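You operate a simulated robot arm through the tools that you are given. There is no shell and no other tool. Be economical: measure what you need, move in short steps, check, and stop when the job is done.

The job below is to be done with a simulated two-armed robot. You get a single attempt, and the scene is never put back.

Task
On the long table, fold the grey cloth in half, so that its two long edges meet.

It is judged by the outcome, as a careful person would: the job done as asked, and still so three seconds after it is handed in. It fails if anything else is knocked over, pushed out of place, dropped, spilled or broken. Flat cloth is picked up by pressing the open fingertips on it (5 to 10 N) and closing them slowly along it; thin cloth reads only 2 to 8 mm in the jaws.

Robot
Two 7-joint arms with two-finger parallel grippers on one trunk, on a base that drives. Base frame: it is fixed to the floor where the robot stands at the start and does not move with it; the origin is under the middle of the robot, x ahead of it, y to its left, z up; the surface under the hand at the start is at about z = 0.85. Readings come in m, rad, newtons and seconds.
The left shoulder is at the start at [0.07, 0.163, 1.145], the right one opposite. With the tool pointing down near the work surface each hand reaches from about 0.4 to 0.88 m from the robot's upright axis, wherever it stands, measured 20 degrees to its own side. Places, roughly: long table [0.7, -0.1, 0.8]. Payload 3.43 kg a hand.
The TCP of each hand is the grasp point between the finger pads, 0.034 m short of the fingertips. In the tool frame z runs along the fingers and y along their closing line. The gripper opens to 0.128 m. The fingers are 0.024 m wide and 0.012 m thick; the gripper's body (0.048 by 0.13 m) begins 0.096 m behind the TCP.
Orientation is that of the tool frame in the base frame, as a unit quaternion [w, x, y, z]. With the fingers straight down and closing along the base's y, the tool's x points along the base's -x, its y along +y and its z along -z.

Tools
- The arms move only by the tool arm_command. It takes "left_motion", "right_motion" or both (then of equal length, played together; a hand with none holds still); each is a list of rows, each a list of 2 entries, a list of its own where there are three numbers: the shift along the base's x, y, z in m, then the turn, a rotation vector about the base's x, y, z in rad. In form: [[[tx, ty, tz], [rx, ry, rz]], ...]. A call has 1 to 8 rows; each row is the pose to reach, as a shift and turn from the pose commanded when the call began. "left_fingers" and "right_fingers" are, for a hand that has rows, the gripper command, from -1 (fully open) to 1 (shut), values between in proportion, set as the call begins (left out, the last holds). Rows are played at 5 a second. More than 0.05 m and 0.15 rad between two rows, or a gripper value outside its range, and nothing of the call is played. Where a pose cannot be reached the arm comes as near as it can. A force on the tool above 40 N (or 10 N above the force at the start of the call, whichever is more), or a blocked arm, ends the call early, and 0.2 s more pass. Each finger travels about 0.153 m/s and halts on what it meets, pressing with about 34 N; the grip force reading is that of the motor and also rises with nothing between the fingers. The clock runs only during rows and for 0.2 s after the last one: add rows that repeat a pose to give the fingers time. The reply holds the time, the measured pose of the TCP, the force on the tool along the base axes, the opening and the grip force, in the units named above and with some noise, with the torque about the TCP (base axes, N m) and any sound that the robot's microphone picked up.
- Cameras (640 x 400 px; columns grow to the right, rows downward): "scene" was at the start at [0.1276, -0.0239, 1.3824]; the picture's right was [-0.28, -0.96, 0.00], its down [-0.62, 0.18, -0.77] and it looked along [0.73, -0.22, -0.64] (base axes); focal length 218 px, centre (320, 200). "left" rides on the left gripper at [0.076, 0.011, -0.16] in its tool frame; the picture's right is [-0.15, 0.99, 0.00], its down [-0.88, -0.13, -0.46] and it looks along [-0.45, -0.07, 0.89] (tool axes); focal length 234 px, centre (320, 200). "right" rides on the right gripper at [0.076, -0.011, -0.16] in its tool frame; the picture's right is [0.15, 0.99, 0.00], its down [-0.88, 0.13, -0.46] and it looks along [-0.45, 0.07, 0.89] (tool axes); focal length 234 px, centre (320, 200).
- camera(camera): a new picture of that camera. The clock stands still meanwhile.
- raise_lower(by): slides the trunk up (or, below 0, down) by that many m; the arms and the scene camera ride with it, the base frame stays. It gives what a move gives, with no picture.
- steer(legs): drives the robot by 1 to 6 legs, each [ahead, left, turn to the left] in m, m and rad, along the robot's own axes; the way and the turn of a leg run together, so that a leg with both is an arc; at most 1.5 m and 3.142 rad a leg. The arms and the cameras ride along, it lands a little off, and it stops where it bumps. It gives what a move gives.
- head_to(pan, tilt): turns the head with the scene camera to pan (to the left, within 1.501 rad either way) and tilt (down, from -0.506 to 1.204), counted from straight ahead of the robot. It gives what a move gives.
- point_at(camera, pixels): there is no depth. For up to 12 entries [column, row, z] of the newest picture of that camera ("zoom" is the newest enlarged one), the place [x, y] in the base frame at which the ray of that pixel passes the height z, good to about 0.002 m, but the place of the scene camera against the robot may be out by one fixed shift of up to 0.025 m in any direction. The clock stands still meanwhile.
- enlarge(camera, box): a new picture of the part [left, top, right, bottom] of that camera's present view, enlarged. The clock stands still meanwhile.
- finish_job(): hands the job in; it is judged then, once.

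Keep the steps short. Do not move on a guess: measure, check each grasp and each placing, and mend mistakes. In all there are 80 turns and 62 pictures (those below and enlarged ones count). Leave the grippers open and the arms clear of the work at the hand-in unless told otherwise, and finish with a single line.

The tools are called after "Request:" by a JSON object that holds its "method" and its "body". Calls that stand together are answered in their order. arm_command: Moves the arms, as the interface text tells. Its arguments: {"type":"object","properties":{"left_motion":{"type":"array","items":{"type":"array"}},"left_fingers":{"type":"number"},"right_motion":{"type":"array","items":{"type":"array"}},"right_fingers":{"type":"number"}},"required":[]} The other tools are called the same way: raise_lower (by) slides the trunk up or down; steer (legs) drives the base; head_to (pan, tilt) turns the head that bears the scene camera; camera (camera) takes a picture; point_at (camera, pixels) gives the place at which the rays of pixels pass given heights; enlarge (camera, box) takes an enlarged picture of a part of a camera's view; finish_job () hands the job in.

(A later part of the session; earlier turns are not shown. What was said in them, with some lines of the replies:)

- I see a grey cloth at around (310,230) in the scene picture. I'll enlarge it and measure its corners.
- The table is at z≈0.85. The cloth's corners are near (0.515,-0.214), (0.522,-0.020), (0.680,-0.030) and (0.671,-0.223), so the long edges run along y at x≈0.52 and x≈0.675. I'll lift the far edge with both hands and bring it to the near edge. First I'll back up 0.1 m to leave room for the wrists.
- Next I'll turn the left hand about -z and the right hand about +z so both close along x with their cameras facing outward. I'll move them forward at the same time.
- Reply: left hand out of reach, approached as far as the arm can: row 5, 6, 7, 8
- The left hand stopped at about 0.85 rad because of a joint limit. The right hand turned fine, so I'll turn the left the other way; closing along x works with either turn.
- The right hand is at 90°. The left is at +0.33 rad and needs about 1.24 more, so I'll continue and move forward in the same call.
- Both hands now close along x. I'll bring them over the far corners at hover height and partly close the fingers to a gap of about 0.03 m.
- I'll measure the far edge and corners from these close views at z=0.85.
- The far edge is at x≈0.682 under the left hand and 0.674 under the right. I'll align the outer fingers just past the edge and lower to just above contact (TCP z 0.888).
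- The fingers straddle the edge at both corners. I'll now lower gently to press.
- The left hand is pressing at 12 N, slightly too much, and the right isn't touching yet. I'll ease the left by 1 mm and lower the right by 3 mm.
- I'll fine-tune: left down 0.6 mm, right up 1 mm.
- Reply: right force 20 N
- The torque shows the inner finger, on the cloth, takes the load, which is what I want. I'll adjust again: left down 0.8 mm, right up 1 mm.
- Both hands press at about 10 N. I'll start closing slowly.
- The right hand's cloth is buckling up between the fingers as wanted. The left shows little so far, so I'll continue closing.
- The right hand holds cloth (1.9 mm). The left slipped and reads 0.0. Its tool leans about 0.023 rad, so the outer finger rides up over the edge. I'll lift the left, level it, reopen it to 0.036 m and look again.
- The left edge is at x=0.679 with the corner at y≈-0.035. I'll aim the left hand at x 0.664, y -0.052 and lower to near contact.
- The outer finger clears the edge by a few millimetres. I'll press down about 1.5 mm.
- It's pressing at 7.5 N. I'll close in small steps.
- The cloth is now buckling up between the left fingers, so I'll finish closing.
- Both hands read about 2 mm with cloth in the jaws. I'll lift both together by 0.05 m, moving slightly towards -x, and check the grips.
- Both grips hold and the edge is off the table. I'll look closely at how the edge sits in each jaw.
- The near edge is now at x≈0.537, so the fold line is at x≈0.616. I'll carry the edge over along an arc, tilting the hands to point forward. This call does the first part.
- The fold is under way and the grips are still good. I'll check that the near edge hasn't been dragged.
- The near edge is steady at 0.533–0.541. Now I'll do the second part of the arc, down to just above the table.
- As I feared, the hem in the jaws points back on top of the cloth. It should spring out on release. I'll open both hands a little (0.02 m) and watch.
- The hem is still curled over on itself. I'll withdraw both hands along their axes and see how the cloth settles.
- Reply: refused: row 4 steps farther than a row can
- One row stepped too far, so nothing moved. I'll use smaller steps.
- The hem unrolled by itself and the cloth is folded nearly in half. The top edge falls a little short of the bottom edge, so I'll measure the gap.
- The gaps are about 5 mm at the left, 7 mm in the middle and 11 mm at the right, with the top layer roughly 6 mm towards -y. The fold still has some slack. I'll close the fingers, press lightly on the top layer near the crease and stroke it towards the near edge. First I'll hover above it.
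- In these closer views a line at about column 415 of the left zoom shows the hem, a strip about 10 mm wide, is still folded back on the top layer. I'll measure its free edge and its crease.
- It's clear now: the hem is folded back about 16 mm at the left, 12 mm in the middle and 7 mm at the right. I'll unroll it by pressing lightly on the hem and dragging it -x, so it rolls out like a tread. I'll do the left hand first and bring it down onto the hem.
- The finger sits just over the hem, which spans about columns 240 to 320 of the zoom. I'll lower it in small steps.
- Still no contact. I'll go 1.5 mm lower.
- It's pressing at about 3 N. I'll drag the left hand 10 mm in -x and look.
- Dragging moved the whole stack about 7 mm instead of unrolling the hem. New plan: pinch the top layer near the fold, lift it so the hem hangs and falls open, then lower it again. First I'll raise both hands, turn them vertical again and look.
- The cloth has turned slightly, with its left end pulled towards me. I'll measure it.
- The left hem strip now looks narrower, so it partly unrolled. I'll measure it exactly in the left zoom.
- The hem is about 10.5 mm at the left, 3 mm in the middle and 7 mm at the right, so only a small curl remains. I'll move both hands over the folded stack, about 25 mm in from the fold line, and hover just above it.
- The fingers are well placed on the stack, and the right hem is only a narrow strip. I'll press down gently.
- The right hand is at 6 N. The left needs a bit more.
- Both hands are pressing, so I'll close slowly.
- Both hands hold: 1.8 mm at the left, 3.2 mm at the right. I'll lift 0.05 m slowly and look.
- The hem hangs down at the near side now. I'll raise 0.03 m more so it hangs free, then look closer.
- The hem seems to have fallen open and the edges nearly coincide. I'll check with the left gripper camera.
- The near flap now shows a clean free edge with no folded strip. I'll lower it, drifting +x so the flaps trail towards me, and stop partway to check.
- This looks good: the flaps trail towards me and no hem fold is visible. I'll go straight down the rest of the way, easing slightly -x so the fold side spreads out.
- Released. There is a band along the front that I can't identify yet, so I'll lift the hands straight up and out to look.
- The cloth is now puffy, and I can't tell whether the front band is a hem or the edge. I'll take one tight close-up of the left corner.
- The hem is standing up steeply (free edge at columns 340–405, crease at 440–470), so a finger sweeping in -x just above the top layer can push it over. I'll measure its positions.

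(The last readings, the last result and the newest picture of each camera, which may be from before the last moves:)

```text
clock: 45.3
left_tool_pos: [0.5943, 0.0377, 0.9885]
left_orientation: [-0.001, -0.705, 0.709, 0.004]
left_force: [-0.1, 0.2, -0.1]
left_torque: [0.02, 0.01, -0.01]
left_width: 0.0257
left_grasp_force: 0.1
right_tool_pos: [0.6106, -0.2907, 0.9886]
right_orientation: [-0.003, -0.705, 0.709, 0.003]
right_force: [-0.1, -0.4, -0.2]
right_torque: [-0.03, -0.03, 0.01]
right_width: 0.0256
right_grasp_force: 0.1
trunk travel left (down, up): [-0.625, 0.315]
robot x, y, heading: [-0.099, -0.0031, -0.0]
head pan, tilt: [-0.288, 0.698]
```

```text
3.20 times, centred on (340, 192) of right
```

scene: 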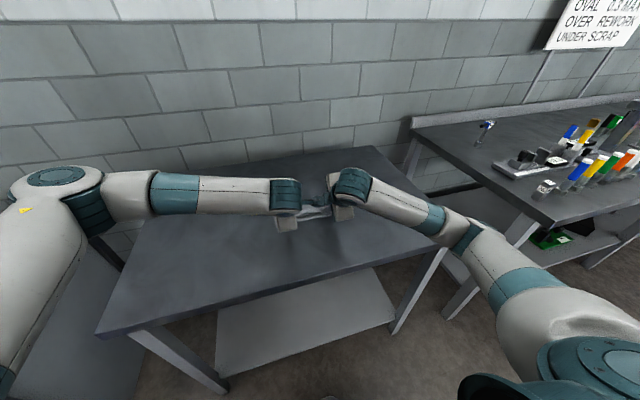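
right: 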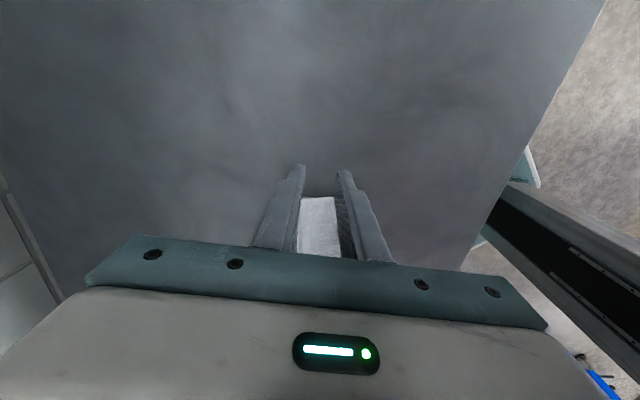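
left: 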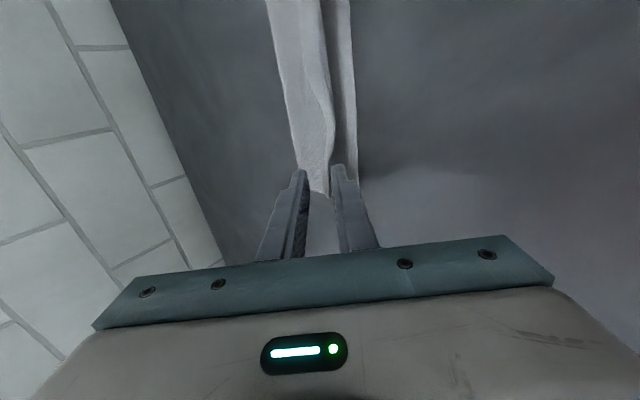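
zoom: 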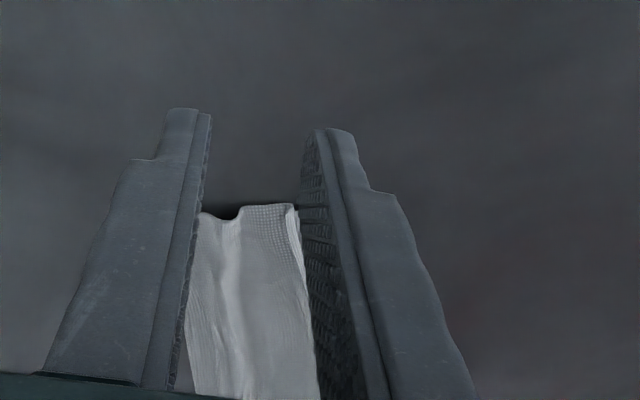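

Left side: the hem's free edge is at x≈0.559, the crease at 0.552 and the pinch ridge at 0.584. I'll measure the right end too.

Request:
{"method": "point_at", "body": {"camera": "zoom", "pixels": [[289, 207, 0.862], [297, 208, 0.855], [300, 280, 0.862], [308, 280, 0.855], [306, 380, 0.862], [319, 380, 0.855], [240, 212, 0.86], [203, 214, 0.855], [194, 300, 0.855]]}}

```text
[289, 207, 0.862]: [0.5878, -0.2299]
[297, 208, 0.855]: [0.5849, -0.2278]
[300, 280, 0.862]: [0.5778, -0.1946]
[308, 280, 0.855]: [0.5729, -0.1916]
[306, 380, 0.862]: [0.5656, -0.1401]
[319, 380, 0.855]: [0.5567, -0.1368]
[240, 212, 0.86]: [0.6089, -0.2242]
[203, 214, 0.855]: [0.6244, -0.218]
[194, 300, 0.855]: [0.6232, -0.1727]
```

The right hem is at x≈0.58 with its ridge at 0.609. I'll open both grippers to 0.08 m so a single finger, the -x one, can go into the valley behind the hem, and lower them there.

Request:
{"method": "arm_command", "body": {"left_motion": [[[0.0227, -0.03, 0], [0, 0, 0]], [[0.0227, -0.065, 0], [0, 0, 0]], [[0.0227, -0.0927, -0.01], [0, 0, 0]], [[0.0227, -0.0927, -0.05], [0, 0, 0]], [[0.0227, -0.0927, -0.08], [0, 0, 0]], [[0.0227, -0.0927, -0.098], [0, 0, 0]], [[0.0227, -0.0927, -0.098], [0, 0, 0]]], "right_motion": [[[0.0284, 0.03, 0], [0, 0, 0]], [[0.0284, 0.065, 0], [0, 0, 0]], [[0.0284, 0.0907, -0.01], [0, 0, 0]], [[0.0284, 0.0907, -0.05], [0, 0, 0]], [[0.0284, 0.0907, -0.08], [0, 0, 0]], [[0.0284, 0.0907, -0.098], [0, 0, 0]], [[0.0284, 0.0907, -0.098], [0, 0, 0]]], "left_fingers": -0.25, "right_fingers": -0.25}}

Request:
{"method": "enlarge", "body": {"camera": "left", "box": [300, 90, 420, 190]}}

```text
clock: 46.9
left_tool_pos: [0.6169, -0.0543, 0.8927]
left_orientation: [-0.001, -0.705, 0.709, 0.003]
left_force: [0.4, -0.2, -0.3]
left_torque: [0.01, -0.01, 0.0]
left_width: 0.0799
left_grasp_force: 0.2
right_tool_pos: [0.6376, -0.2, 0.89]
right_orientation: [-0.003, -0.706, 0.709, 0.002]
right_force: [0.6, 0.6, 0.5]
right_torque: [-0.01, -0.03, -0.02]
right_width: 0.0798
right_grasp_force: 0.0
trunk travel left (down, up): [-0.625, 0.315]
robot x, y, heading: [-0.0952, 0.004, -0.0]
head pan, tilt: [-0.288, 0.698]
```

```text
4.00 times, centred on (360, 140) of left
```

zoom: 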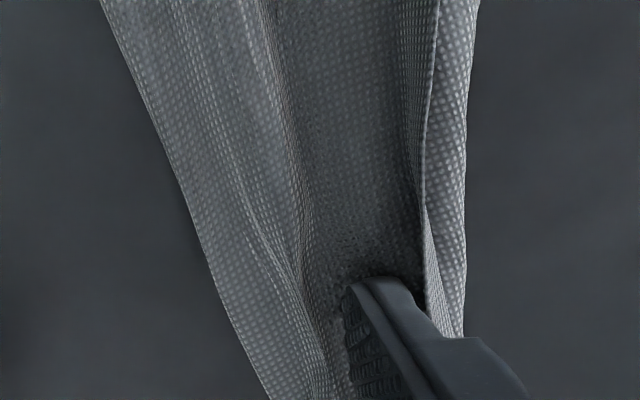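

The finger is in the valley directly behind the standing hem. I'll sweep 28 mm in -x, a touch lower, and then lift out.

Request:
{"method": "arm_command", "body": {"left_motion": [[[-0.002, 0, -0.002], [0, 0, 0]], [[-0.006, 0, -0.002], [0, 0, 0]], [[-0.01, 0, -0.0015], [0, 0, 0]], [[-0.014, 0, -0.0015], [0, 0, 0]], [[-0.018, 0, -0.0015], [0, 0, 0]], [[-0.022, 0, -0.0015], [0, 0, 0]], [[-0.026, 0, -0.0015], [0, 0, 0]], [[-0.03, 0, -0.0015], [0, 0, 0]]], "right_motion": [[[-0.002, 0, 0], [0, 0, 0]], [[-0.006, 0, 0], [0, 0, 0]], [[-0.01, 0, 0], [0, 0, 0]], [[-0.014, 0, 0], [0, 0, 0]], [[-0.018, 0, 0], [0, 0, 0]], [[-0.022, 0, 0], [0, 0, 0]], [[-0.026, 0, 0], [0, 0, 0]], [[-0.03, 0, 0], [0, 0, 0]]]}}

Request:
{"method": "enlarge", "body": {"camera": "left", "box": [300, 90, 420, 190]}}

```text
clock: 48.7
left_tool_pos: [0.5871, -0.0542, 0.8889]
left_orientation: [-0.001, -0.706, 0.709, 0.003]
left_force: [0.2, -0.1, -0.6]
left_torque: [0.01, -0.03, 0.01]
left_width: 0.0802
left_grasp_force: 0.0
right_tool_pos: [0.6092, -0.1986, 0.8909]
right_orientation: [-0.002, -0.705, 0.709, 0.004]
right_force: [0.6, -1.8, 1.1]
right_torque: [0.02, -0.01, 0.01]
right_width: 0.08
right_grasp_force: 0.0
trunk travel left (down, up): [-0.625, 0.315]
robot x, y, heading: [-0.0948, 0.0004, 0.002]
head pan, tilt: [-0.288, 0.698]
```

```text
4.00 times, centred on (360, 140) of left
```

zoom: 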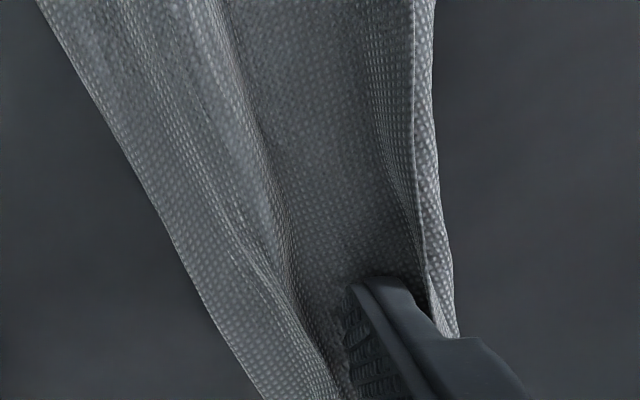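

The valley surface now curves smoothly up to the free edge (the bright line at column 415), so the hem is open and standing upright. I'll roll it over by rising a few millimetres, moving past it in -x, and pressing down lightly.

Request:
{"method": "arm_command", "body": {"left_motion": [[[-0.003, 0, 0.003], [0, 0, 0]], [[-0.008, 0, 0.005], [0, 0, 0]], [[-0.013, 0, 0.005], [0, 0, 0]], [[-0.017, 0, 0.003], [0, 0, 0]], [[-0.019, 0, 0], [0, 0, 0]], [[-0.02, 0, -0.002], [0, 0, 0]], [[-0.02, 0, -0.003], [0, 0, 0]], [[-0.02, 0, -0.003], [0, 0, 0]]], "right_motion": [[[-0.003, 0, 0.003], [0, 0, 0]], [[-0.008, 0, 0.005], [0, 0, 0]], [[-0.013, 0, 0.005], [0, 0, 0]], [[-0.017, 0, 0.003], [0, 0, 0]], [[-0.019, 0, 0], [0, 0, 0]], [[-0.02, 0, -0.002], [0, 0, 0]], [[-0.02, 0, -0.004], [0, 0, 0]], [[-0.02, 0, -0.004], [0, 0, 0]]]}}

Request:
{"method": "enlarge", "body": {"camera": "scene", "box": [255, 170, 367, 240]}}

```text
clock: 50.5
left_tool_pos: [0.5671, -0.0544, 0.8871]
left_orientation: [-0.002, -0.705, 0.709, 0.004]
left_force: [0.0, 0.0, 0.8]
left_torque: [0.01, 0.03, 0.02]
left_width: 0.08
left_grasp_force: 0.0
right_tool_pos: [0.5898, -0.1997, 0.8865]
right_orientation: [-0.003, -0.705, 0.709, 0.003]
right_force: [-0.6, 1.2, 0.9]
right_torque: [-0.02, -0.02, 0.0]
right_width: 0.0801
right_grasp_force: 0.1
trunk travel left (down, up): [-0.625, 0.315]
robot x, y, heading: [-0.0959, -0.0009, -0.003]
head pan, tilt: [-0.288, 0.698]
```

```text
5.71 times, centred on (311, 205) of scene
```

zoom: 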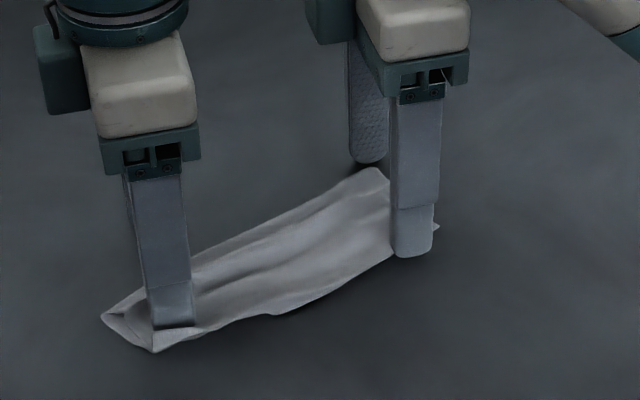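

In the middle the hem has flipped over and drapes at the front. I'll lift both hands straight up and out and look at the result.

Request:
{"method": "arm_command", "body": {"left_motion": [[[0, 0, 0.02], [0, 0, 0]], [[0, 0, 0.05], [0, 0, 0]], [[0, 0.03, 0.08], [0, 0, 0]], [[0, 0.06, 0.09], [0, 0, 0]], [[0, 0.085, 0.095], [0, 0, 0]]], "right_motion": [[[0, 0, 0.02], [0, 0, 0]], [[0, 0, 0.05], [0, 0, 0]], [[0, -0.03, 0.08], [0, 0, 0]], [[0, -0.06, 0.09], [0, 0, 0]], [[0, -0.085, 0.095], [0, 0, 0]]]}}

Request:
{"method": "enlarge", "body": {"camera": "scene", "box": [265, 182, 345, 232]}}

```text
clock: 51.7
left_tool_pos: [0.5658, 0.0304, 0.9823]
left_orientation: [-0.001, -0.705, 0.709, 0.002]
left_force: [0.8, 0.2, -0.2]
left_torque: [-0.04, -0.02, 0.0]
left_width: 0.0799
left_grasp_force: 0.1
right_tool_pos: [0.5886, -0.2852, 0.98]
right_orientation: [-0.002, -0.706, 0.709, 0.003]
right_force: [0.9, 0.0, -0.2]
right_torque: [-0.01, 0.0, 0.04]
right_width: 0.0799
right_grasp_force: 0.1
trunk travel left (down, up): [-0.625, 0.315]
robot x, y, heading: [-0.0953, -0.0017, -0.001]
head pan, tilt: [-0.288, 0.698]
```

```text
8.00 times, centred on (305, 207) of scene
```

zoom: 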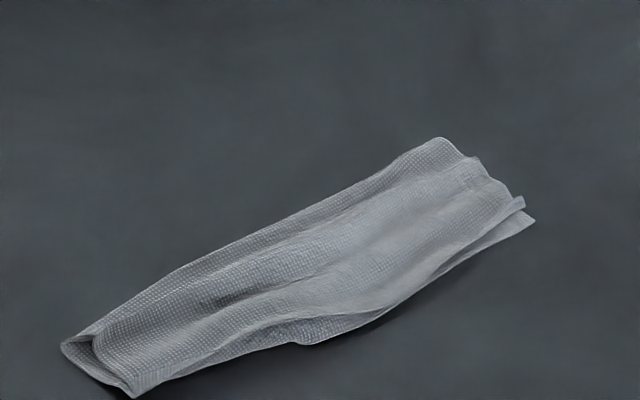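

The hem is now unrolled and the edges are close all along. I'll measure the remaining gaps and the outline for flattening.

Request:
{"method": "point_at", "body": {"camera": "zoom", "pixels": [[62, 345, 0.853], [135, 397, 0.851], [140, 392, 0.855], [310, 343, 0.851], [310, 335, 0.858], [533, 221, 0.851], [523, 205, 0.858], [440, 138, 0.856], [260, 225, 0.856], [430, 290, 0.851], [430, 280, 0.858]]}}

```text
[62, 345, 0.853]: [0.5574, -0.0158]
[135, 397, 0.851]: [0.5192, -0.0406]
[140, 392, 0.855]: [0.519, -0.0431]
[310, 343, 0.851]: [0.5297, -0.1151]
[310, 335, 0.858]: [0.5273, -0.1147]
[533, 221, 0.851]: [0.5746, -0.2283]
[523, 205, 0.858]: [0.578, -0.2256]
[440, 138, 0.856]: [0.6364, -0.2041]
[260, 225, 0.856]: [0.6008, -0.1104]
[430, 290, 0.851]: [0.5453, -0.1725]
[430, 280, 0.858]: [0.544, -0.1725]
```

The edges meet within about 3 mm. The cloth is still wrinkled and narrower than half its width, with about 0.28 rad of yaw. I'll flatten it by pressing one hand's two fingertips near the edge and near the fold, then opening the fingers gently to stretch it across. I'll start with the left hand.

Request:
{"method": "arm_command", "body": {"left_motion": [[[-0.01, -0.03, 0], [0, 0, 0.14]], [[-0.0258, -0.065, 0], [0, 0, 0.28]], [[-0.0258, -0.0924, -0.02], [0, 0, 0.28]], [[-0.0258, -0.0924, -0.06], [0, 0, 0.28]], [[-0.0258, -0.0924, -0.085], [0, 0, 0.28]], [[-0.0258, -0.0924, -0.091], [0, 0, 0.28]], [[-0.0258, -0.0924, -0.094], [0, 0, 0.28]], [[-0.0258, -0.0924, -0.094], [0, 0, 0.28]]], "left_fingers": 0.5625}}

Request:
{"method": "enlarge", "body": {"camera": "left", "box": [230, 80, 430, 205]}}

```text
clock: 53.5
left_tool_pos: [0.5422, -0.0627, 0.8887]
left_orientation: [0.002, 0.797, -0.603, -0.004]
left_force: [-0.2, 0.5, 0.0]
left_torque: [-0.02, 0.0, 0.0]
left_width: 0.0278
left_grasp_force: 0.0
right_tool_pos: [0.5883, -0.2854, 0.9798]
right_orientation: [-0.002, -0.705, 0.709, 0.003]
right_force: [-0.8, -0.4, -0.6]
right_torque: [0.0, 0.02, -0.02]
right_width: 0.0798
right_grasp_force: 0.1
trunk travel left (down, up): [-0.625, 0.315]
robot x, y, heading: [-0.0968, 0.0017, -0.001]
head pan, tilt: [-0.288, 0.698]
```

```text
3.20 times, centred on (330, 142) of left
```

zoom: 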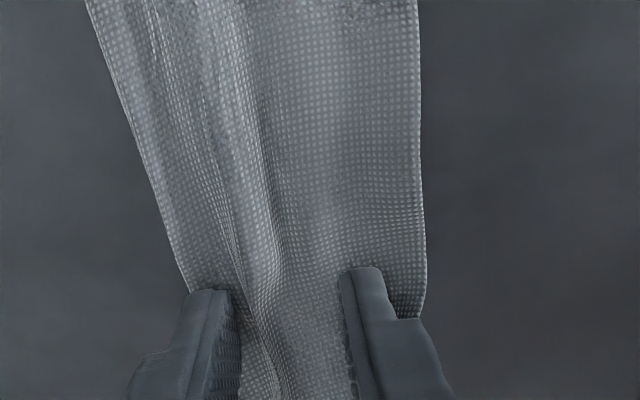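

The fingertips straddle the wrinkle and the near edge is clean. I'll press down.

Request:
{"method": "arm_command", "body": {"left_motion": [[[0, 0, -0.0015], [0, 0, 0]], [[0, 0, -0.003], [0, 0, 0]], [[0, 0, -0.0038], [0, 0, 0]], [[0, 0, -0.0038], [0, 0, 0]]]}}

```text
clock: 54.5
left_tool_pos: [0.5418, -0.0625, 0.8855]
left_orientation: [0.003, 0.797, -0.603, -0.002]
left_force: [2.9, 0.3, 15.8]
left_torque: [-0.1, 0.16, -0.01]
left_width: 0.0279
left_grasp_force: 0.2
right_tool_pos: [0.5881, -0.2857, 0.9816]
right_orientation: [-0.002, -0.705, 0.709, 0.002]
right_force: [-0.9, 0.8, -0.6]
right_torque: [-0.01, -0.02, -0.01]
right_width: 0.08
right_grasp_force: 0.1
trunk travel left (down, up): [-0.625, 0.315]
robot x, y, heading: [-0.0945, -0.0029, -0.001]
head pan, tilt: [-0.288, 0.698]
```

It's at 15.8 N, so I'll ease up 0.6 mm and open in steps to stretch.

Request:
{"method": "arm_command", "body": {"left_motion": [[[0, 0, 0.0006], [0, 0, 0]]], "left_fingers": 0.47}}

Request:
{"method": "arm_command", "body": {"left_motion": [[[0, 0, 0], [0, 0, 0]]], "left_fingers": 0.38}}

Request:
{"method": "arm_command", "body": {"left_motion": [[[0, 0, 0], [0, 0, 0]]], "left_fingers": 0.3}}

Request:
{"method": "arm_command", "body": {"left_motion": [[[0, 0, 0.01], [0, 0, 0]], [[0, 0, 0.04], [0, 0, 0]], [[0, 0.03, 0.07], [0, 0, 0]], [[0, 0.07, 0.09], [0, 0, 0]], [[0, 0.1, 0.1], [0, 0, 0]]]}}

```text
clock: 54.9
left_tool_pos: [0.5399, -0.0626, 0.8846]
left_orientation: [0.002, 0.798, -0.602, -0.002]
left_force: [2.9, 0.0, 17.6]
left_torque: [-0.11, 0.15, 0.04]
left_width: 0.0319
left_grasp_force: 0.1
right_tool_pos: [0.5876, -0.286, 0.9803]
right_orientation: [-0.003, -0.706, 0.708, 0.003]
right_force: [0.1, -0.7, -0.8]
right_torque: [0.04, -0.01, 0.0]
right_width: 0.08
right_grasp_force: 0.0
trunk travel left (down, up): [-0.625, 0.315]
robot x, y, heading: [-0.0958, 0.0001, 0.003]
head pan, tilt: [-0.288, 0.698]
```

```text
clock: 55.3
left_tool_pos: [0.5406, -0.0613, 0.8853]
left_orientation: [0.001, 0.797, -0.604, -0.003]
left_force: [2.7, 0.3, 17.7]
left_torque: [-0.16, 0.19, 0.05]
left_width: 0.0373
left_grasp_force: 0.2
right_tool_pos: [0.5876, -0.2848, 0.9825]
right_orientation: [-0.003, -0.705, 0.709, 0.002]
right_force: [-0.5, 0.0, -0.6]
right_torque: [0.03, -0.01, 0.03]
right_width: 0.0802
right_grasp_force: 0.1
trunk travel left (down, up): [-0.625, 0.315]
robot x, y, heading: [-0.0982, 0.0017, 0.001]
head pan, tilt: [-0.288, 0.698]
```

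```text
clock: 55.7
left_tool_pos: [0.5392, -0.0619, 0.8866]
left_orientation: [0.001, 0.797, -0.604, -0.003]
left_force: [2.7, 0.7, 19.3]
left_torque: [-0.14, 0.33, 0.0]
left_width: 0.0431
left_grasp_force: 0.1
right_tool_pos: [0.5879, -0.2843, 0.9809]
right_orientation: [-0.002, -0.705, 0.709, 0.002]
right_force: [0.5, -0.3, 0.6]
right_torque: [-0.03, 0.05, 0.01]
right_width: 0.08
right_grasp_force: 0.0
trunk travel left (down, up): [-0.625, 0.315]
robot x, y, heading: [-0.0926, -0.0009, -0.0]
head pan, tilt: [-0.288, 0.698]
```

```text
clock: 56.9
left_tool_pos: [0.5394, 0.0383, 0.9823]
left_orientation: [0.001, 0.797, -0.604, -0.003]
left_force: [0.2, -0.5, -0.2]
left_torque: [0.0, -0.02, -0.03]
left_width: 0.0447
left_grasp_force: 0.1
right_tool_pos: [0.5882, -0.2845, 0.9806]
right_orientation: [-0.002, -0.705, 0.709, 0.004]
right_force: [0.2, 0.0, -0.6]
right_torque: [-0.04, 0.0, 0.02]
right_width: 0.0797
right_grasp_force: 0.1
trunk travel left (down, up): [-0.625, 0.315]
robot x, y, heading: [-0.095, 0.0028, -0.004]
head pan, tilt: [-0.288, 0.698]
```

The left end is stretched. I'll use one picture to check the result and aim the right hand.

Request:
{"method": "enlarge", "body": {"camera": "scene", "box": [265, 182, 345, 232]}}

Request:
{"method": "point_at", "body": {"camera": "zoom", "pixels": [[440, 138, 0.856], [533, 221, 0.851], [430, 290, 0.851], [360, 170, 0.854]]}}

```text
8.00 times, centred on (305, 207) of scene
```

zoom: 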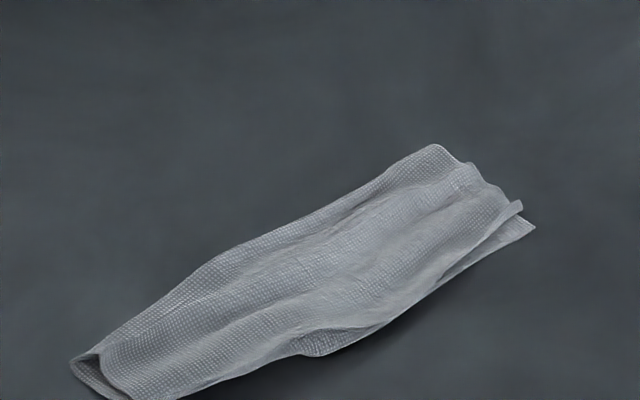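

```text
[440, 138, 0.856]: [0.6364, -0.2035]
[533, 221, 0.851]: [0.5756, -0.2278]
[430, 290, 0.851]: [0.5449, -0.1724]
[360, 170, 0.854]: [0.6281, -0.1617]
```

The left half has widened and looks good. I'll do the same with the right hand, centred at (0.580, -0.196) with the same yaw.

Request:
{"method": "arm_command", "body": {"right_motion": [[[-0.003, 0.03, 0], [0, 0, 0.14]], [[-0.0085, 0.065, 0], [0, 0, 0.28]], [[-0.0085, 0.0888, -0.02], [0, 0, 0.28]], [[-0.0085, 0.0888, -0.06], [0, 0, 0.28]], [[-0.0085, 0.0888, -0.085], [0, 0, 0.28]], [[-0.0085, 0.0888, -0.09], [0, 0, 0.28]], [[-0.0085, 0.0888, -0.0935], [0, 0, 0.28]], [[-0.0085, 0.0888, -0.0935], [0, 0, 0.28]]], "right_fingers": 0.469}}

```text
clock: 58.7
left_tool_pos: [0.5422, 0.0373, 0.9816]
left_orientation: [0.002, 0.797, -0.603, -0.004]
left_force: [-0.1, 0.7, -0.5]
left_torque: [-0.01, -0.01, -0.01]
left_width: 0.0449
left_grasp_force: 0.2
right_tool_pos: [0.58, -0.1962, 0.8886]
right_orientation: [0.004, 0.797, -0.604, -0.002]
right_force: [0.0, -0.2, 1.5]
right_torque: [0.0, -0.01, -0.01]
right_width: 0.0341
right_grasp_force: 0.1
trunk travel left (down, up): [-0.625, 0.315]
robot x, y, heading: [-0.0962, -0.0005, -0.002]
head pan, tilt: [-0.288, 0.698]
```

Request:
{"method": "arm_command", "body": {"right_motion": [[[0, 0, -0.001], [0, 0, 0]], [[0, 0, -0.002], [0, 0, 0]], [[0, 0, -0.0028], [0, 0, 0]], [[0, 0, -0.0028], [0, 0, 0]]]}}

```text
clock: 59.7
left_tool_pos: [0.5409, 0.0378, 0.9826]
left_orientation: [0.001, 0.798, -0.603, -0.003]
left_force: [0.5, 0.4, -0.4]
left_torque: [0.01, 0.0, 0.02]
left_width: 0.0448
left_grasp_force: 0.1
right_tool_pos: [0.5797, -0.1945, 0.8859]
right_orientation: [0.003, 0.798, -0.603, -0.002]
right_force: [0.6, -0.8, 2.2]
right_torque: [-0.06, -0.06, 0.01]
right_width: 0.0341
right_grasp_force: 0.0
trunk travel left (down, up): [-0.625, 0.315]
robot x, y, heading: [-0.0979, -0.0026, -0.003]
head pan, tilt: [-0.288, 0.698]
```

That's light, so I'll press about 1 mm more, open to stretch, then lift away.

Request:
{"method": "arm_command", "body": {"right_motion": [[[0, 0, -0.0006], [0, 0, 0]], [[0, 0, -0.001], [0, 0, 0]], [[0, 0, -0.001], [0, 0, 0]]]}}

Request:
{"method": "arm_command", "body": {"right_motion": [[[0, 0, 0], [0, 0, 0]]], "right_fingers": 0.38}}

Request:
{"method": "arm_command", "body": {"right_motion": [[[0, 0, 0], [0, 0, 0]]], "right_fingers": 0.3}}

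Request:
{"method": "arm_command", "body": {"right_motion": [[[0, 0, 0], [0, 0, 0]]], "right_fingers": 0.22}}

Request:
{"method": "arm_command", "body": {"right_motion": [[[0, 0, 0.01], [0, 0, 0]], [[0, 0, 0.04], [0, 0, 0]], [[0, -0.03, 0.07], [0, 0, 0]], [[0, -0.07, 0.09], [0, 0, 0]], [[0, -0.1, 0.1], [0, 0, 0]]]}}

```text
clock: 60.5
left_tool_pos: [0.5394, 0.0369, 0.9829]
left_orientation: [0.002, 0.798, -0.603, -0.004]
left_force: [-0.4, -0.2, -0.2]
left_torque: [-0.03, 0.01, 0.01]
left_width: 0.0447
left_grasp_force: 0.1
right_tool_pos: [0.5796, -0.1961, 0.885]
right_orientation: [0.002, 0.797, -0.604, -0.002]
right_force: [1.0, -0.8, 11.3]
right_torque: [-0.07, -0.21, -0.01]
right_width: 0.0343
right_grasp_force: 0.2
trunk travel left (down, up): [-0.625, 0.315]
robot x, y, heading: [-0.0982, -0.0031, -0.003]
head pan, tilt: [-0.288, 0.698]
```

```text
clock: 60.9
left_tool_pos: [0.5398, 0.0376, 0.9825]
left_orientation: [0.002, 0.797, -0.604, -0.003]
left_force: [-0.8, 1.0, -0.1]
left_torque: [-0.01, 0.01, -0.02]
left_width: 0.0447
left_grasp_force: 0.1
right_tool_pos: [0.5792, -0.1953, 0.8856]
right_orientation: [0.002, 0.798, -0.603, -0.001]
right_force: [0.6, -1.7, 13.6]
right_torque: [-0.08, -0.21, -0.02]
right_width: 0.0389
right_grasp_force: 0.1
trunk travel left (down, up): [-0.625, 0.315]
robot x, y, heading: [-0.0954, 0.0025, -0.003]
head pan, tilt: [-0.288, 0.698]
```

```text
clock: 61.3
left_tool_pos: [0.5399, 0.0376, 0.9837]
left_orientation: [0.001, 0.798, -0.603, -0.004]
left_force: [-0.1, -0.2, -0.3]
left_torque: [-0.01, 0.03, 0.04]
left_width: 0.0449
left_grasp_force: 0.0
right_tool_pos: [0.5809, -0.1949, 0.886]
right_orientation: [0.002, 0.798, -0.603, -0.002]
right_force: [-1.4, -1.1, 15.5]
right_torque: [-0.06, -0.25, -0.04]
right_width: 0.043
right_grasp_force: 0.0
trunk travel left (down, up): [-0.625, 0.315]
robot x, y, heading: [-0.0947, 0.0002, 0.003]
head pan, tilt: [-0.288, 0.698]
```

```text
clock: 61.7
left_tool_pos: [0.5395, 0.0372, 0.9829]
left_orientation: [0.001, 0.797, -0.603, -0.003]
left_force: [0.7, 0.1, 0.4]
left_torque: [-0.03, -0.02, 0.02]
left_width: 0.045
left_grasp_force: 0.0
right_tool_pos: [0.5797, -0.1948, 0.8853]
right_orientation: [0.002, 0.798, -0.603, -0.002]
right_force: [-0.8, -0.5, 15.3]
right_torque: [-0.03, -0.3, -0.02]
right_width: 0.0472
right_grasp_force: 0.0
trunk travel left (down, up): [-0.625, 0.315]
robot x, y, heading: [-0.1022, 0.002, 0.003]
head pan, tilt: [-0.288, 0.698]
```

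```text
clock: 62.9
left_tool_pos: [0.5416, 0.0368, 0.9839]
left_orientation: [0.001, 0.798, -0.603, -0.005]
left_force: [0.4, 0.0, 0.3]
left_torque: [0.01, -0.03, 0.02]
left_width: 0.0446
left_grasp_force: 0.0
right_tool_pos: [0.579, -0.2958, 0.9839]
right_orientation: [0.002, 0.798, -0.603, -0.003]
right_force: [-0.7, -0.4, -0.6]
right_torque: [-0.02, -0.01, -0.02]
right_width: 0.0497
right_grasp_force: 0.0
trunk travel left (down, up): [-0.625, 0.315]
robot x, y, heading: [-0.0958, -0.0017, 0.003]
head pan, tilt: [-0.288, 0.698]
```

The right end is stretched. I'll do the middle the same way with the left hand, centred at (0.556, -0.122), then take the last picture.

Request:
{"method": "arm_command", "body": {"left_motion": [[[0.004, -0.04, 0], [0, 0, 0]], [[0.008, -0.08, 0], [0, 0, 0]], [[0.012, -0.12, 0], [0, 0, 0]], [[0.016, -0.16, -0.01], [0, 0, 0]], [[0.016, -0.16, -0.05], [0, 0, 0]], [[0.016, -0.16, -0.085], [0, 0, 0]], [[0.016, -0.16, -0.095], [0, 0, 0]], [[0.016, -0.16, -0.0965], [0, 0, 0]]], "left_fingers": 0.469}}

Request:
{"method": "arm_command", "body": {"left_motion": [[[0, 0, -0.0006], [0, 0, 0]], [[0, 0, -0.001], [0, 0, 0]], [[0, 0, -0.001], [0, 0, 0]]]}}

```text
clock: 64.7
left_tool_pos: [0.5581, -0.1208, 0.8857]
left_orientation: [0.002, 0.798, -0.603, -0.003]
left_force: [-0.4, 0.2, 1.3]
left_torque: [0.0, -0.04, 0.01]
left_width: 0.0339
left_grasp_force: 0.1
right_tool_pos: [0.5794, -0.2948, 0.9843]
right_orientation: [0.003, 0.798, -0.603, -0.001]
right_force: [0.2, -0.2, -0.6]
right_torque: [0.0, -0.02, 0.0]
right_width: 0.0497
right_grasp_force: 0.0
trunk travel left (down, up): [-0.625, 0.315]
robot x, y, heading: [-0.0957, -0.0005, -0.001]
head pan, tilt: [-0.288, 0.698]
```

```text
clock: 65.5
left_tool_pos: [0.5578, -0.1216, 0.886]
left_orientation: [0.002, 0.797, -0.604, -0.004]
left_force: [0.4, -0.7, 1.2]
left_torque: [0.03, 0.01, 0.02]
left_width: 0.0341
left_grasp_force: 0.0
right_tool_pos: [0.5791, -0.2954, 0.9838]
right_orientation: [0.002, 0.798, -0.603, -0.001]
right_force: [-1.1, -0.9, 0.7]
right_torque: [-0.03, 0.0, -0.01]
right_width: 0.0499
right_grasp_force: 0.1
trunk travel left (down, up): [-0.625, 0.315]
robot x, y, heading: [-0.0975, 0.0007, 0.0]
head pan, tilt: [-0.288, 0.698]
```

Contact is only beginning. I'll press 1 mm more, stretch, then lift away.

Request:
{"method": "arm_command", "body": {"left_motion": [[[0, 0, -0.0006], [0, 0, 0]], [[0, 0, -0.0012], [0, 0, 0]], [[0, 0, -0.0012], [0, 0, 0]]]}}

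Request:
{"method": "arm_command", "body": {"left_motion": [[[0, 0, 0], [0, 0, 0]]], "left_fingers": 0.38}}

Request:
{"method": "arm_command", "body": {"left_motion": [[[0, 0, 0], [0, 0, 0]]], "left_fingers": 0.28}}

Request:
{"method": "arm_command", "body": {"left_motion": [[[0, 0, 0.01], [0, 0, 0]], [[0, 0, 0.04], [0, 0, 0]], [[0, 0.03, 0.075], [0, 0, 0]], [[0, 0.07, 0.1], [0, 0, 0]], [[0, 0.115, 0.12], [0, 0, 0]], [[0, 0.16, 0.13], [0, 0, 0]], [[0, 0.205, 0.14], [0, 0, 0]]]}}

Request:
{"method": "enlarge", "body": {"camera": "scene", "box": [260, 180, 356, 240]}}

```text
clock: 66.3
left_tool_pos: [0.5582, -0.1224, 0.8854]
left_orientation: [0.002, 0.797, -0.604, -0.004]
left_force: [-1.5, -0.7, 2.2]
left_torque: [0.05, 0.01, 0.01]
left_width: 0.0342
left_grasp_force: 0.0
right_tool_pos: [0.5793, -0.295, 0.9846]
right_orientation: [0.003, 0.798, -0.603, -0.002]
right_force: [-0.2, -0.9, 0.9]
right_torque: [0.01, 0.01, -0.02]
right_width: 0.0499
right_grasp_force: 0.2
trunk travel left (down, up): [-0.625, 0.315]
robot x, y, heading: [-0.0991, -0.0001, 0.001]
head pan, tilt: [-0.288, 0.698]
```

```text
clock: 66.7
left_tool_pos: [0.5572, -0.1219, 0.8868]
left_orientation: [0.002, 0.797, -0.603, -0.003]
left_force: [0.4, 0.5, 1.1]
left_torque: [0.02, -0.01, 0.02]
left_width: 0.0397
left_grasp_force: 0.1
right_tool_pos: [0.5793, -0.2956, 0.9834]
right_orientation: [0.003, 0.798, -0.603, -0.002]
right_force: [-0.5, -0.3, -0.4]
right_torque: [0.02, 0.05, -0.01]
right_width: 0.0501
right_grasp_force: 0.2
trunk travel left (down, up): [-0.625, 0.315]
robot x, y, heading: [-0.0976, -0.0014, 0.003]
head pan, tilt: [-0.288, 0.698]
```

```text
clock: 67.1
left_tool_pos: [0.558, -0.1212, 0.8868]
left_orientation: [0.003, 0.798, -0.603, -0.004]
left_force: [0.2, -0.1, 1.8]
left_torque: [-0.01, -0.05, 0.0]
left_width: 0.0459
left_grasp_force: 0.1
right_tool_pos: [0.5799, -0.2952, 0.9834]
right_orientation: [0.003, 0.798, -0.603, -0.002]
right_force: [-0.5, 0.2, -0.4]
right_torque: [0.0, 0.03, 0.01]
right_width: 0.0499
right_grasp_force: 0.0
trunk travel left (down, up): [-0.625, 0.315]
robot x, y, heading: [-0.0956, -0.0013, -0.004]
head pan, tilt: [-0.288, 0.698]
```

```text
clock: 68.7
left_tool_pos: [0.558, 0.0844, 1.0276]
left_orientation: [0.002, 0.797, -0.604, -0.002]
left_force: [0.5, 0.4, -0.2]
left_torque: [-0.01, 0.0, -0.03]
left_width: 0.0459
left_grasp_force: 0.0
right_tool_pos: [0.5776, -0.2931, 0.9846]
right_orientation: [0.003, 0.797, -0.604, -0.002]
right_force: [0.6, -0.3, 0.1]
right_torque: [-0.03, -0.03, 0.01]
right_width: 0.0499
right_grasp_force: 0.1
trunk travel left (down, up): [-0.625, 0.315]
robot x, y, heading: [-0.1007, -0.0019, 0.002]
head pan, tilt: [-0.288, 0.698]
```

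```text
6.67 times, centred on (308, 210) of scene
```

zoom: 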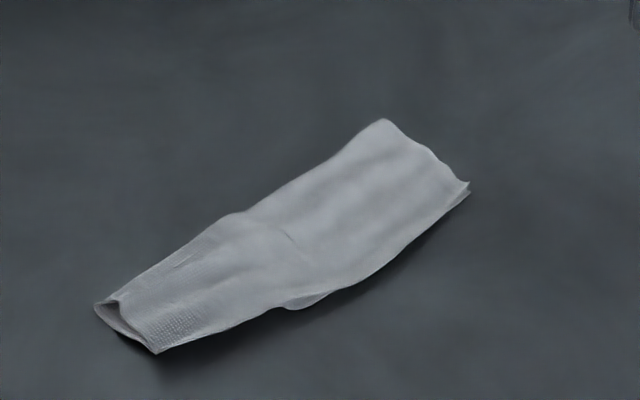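

The cloth lies folded in half, flat, with its long edges together. I'll open both grippers fully and raise the arms clear.

Request:
{"method": "arm_command", "body": {"left_motion": [[[0, 0.03, 0.02], [0, 0, 0]], [[0, 0.06, 0.04], [0, 0, 0]], [[0, 0.08, 0.05], [0, 0, 0]], [[0, 0.08, 0.05], [0, 0, 0]]], "right_motion": [[[0, -0.02, 0.04], [0, 0, 0]], [[0, -0.04, 0.07], [0, 0, 0]], [[0, -0.06, 0.09], [0, 0, 0]], [[0, -0.06, 0.09], [0, 0, 0]]], "left_fingers": -1, "right_fingers": -1}}

Request:
{"method": "finish_job", "body": {}}

```text
clock: 69.7
left_tool_pos: [0.5584, 0.1632, 1.0752]
left_orientation: [0.002, 0.797, -0.604, -0.004]
left_force: [-1.2, -0.3, -0.3]
left_torque: [0.02, 0.02, 0.0]
left_width: 0.1279
left_grasp_force: 0.1
right_tool_pos: [0.5791, -0.3557, 1.0737]
right_orientation: [0.002, 0.798, -0.603, -0.004]
right_force: [0.2, -0.3, 0.1]
right_torque: [-0.02, 0.01, -0.02]
right_width: 0.128
right_grasp_force: 0.0
trunk travel left (down, up): [-0.625, 0.315]
robot x, y, heading: [-0.0962, 0.0018, 0.005]
head pan, tilt: [-0.288, 0.698]
```

```text
The job is handed in.
```

The grey cloth is folded in half with its long edges together (last measured within about 3 mm, before the final smoothing); it is slightly wrinkled and turned about 0.28 rad on the table, with grippers open and arms clear.
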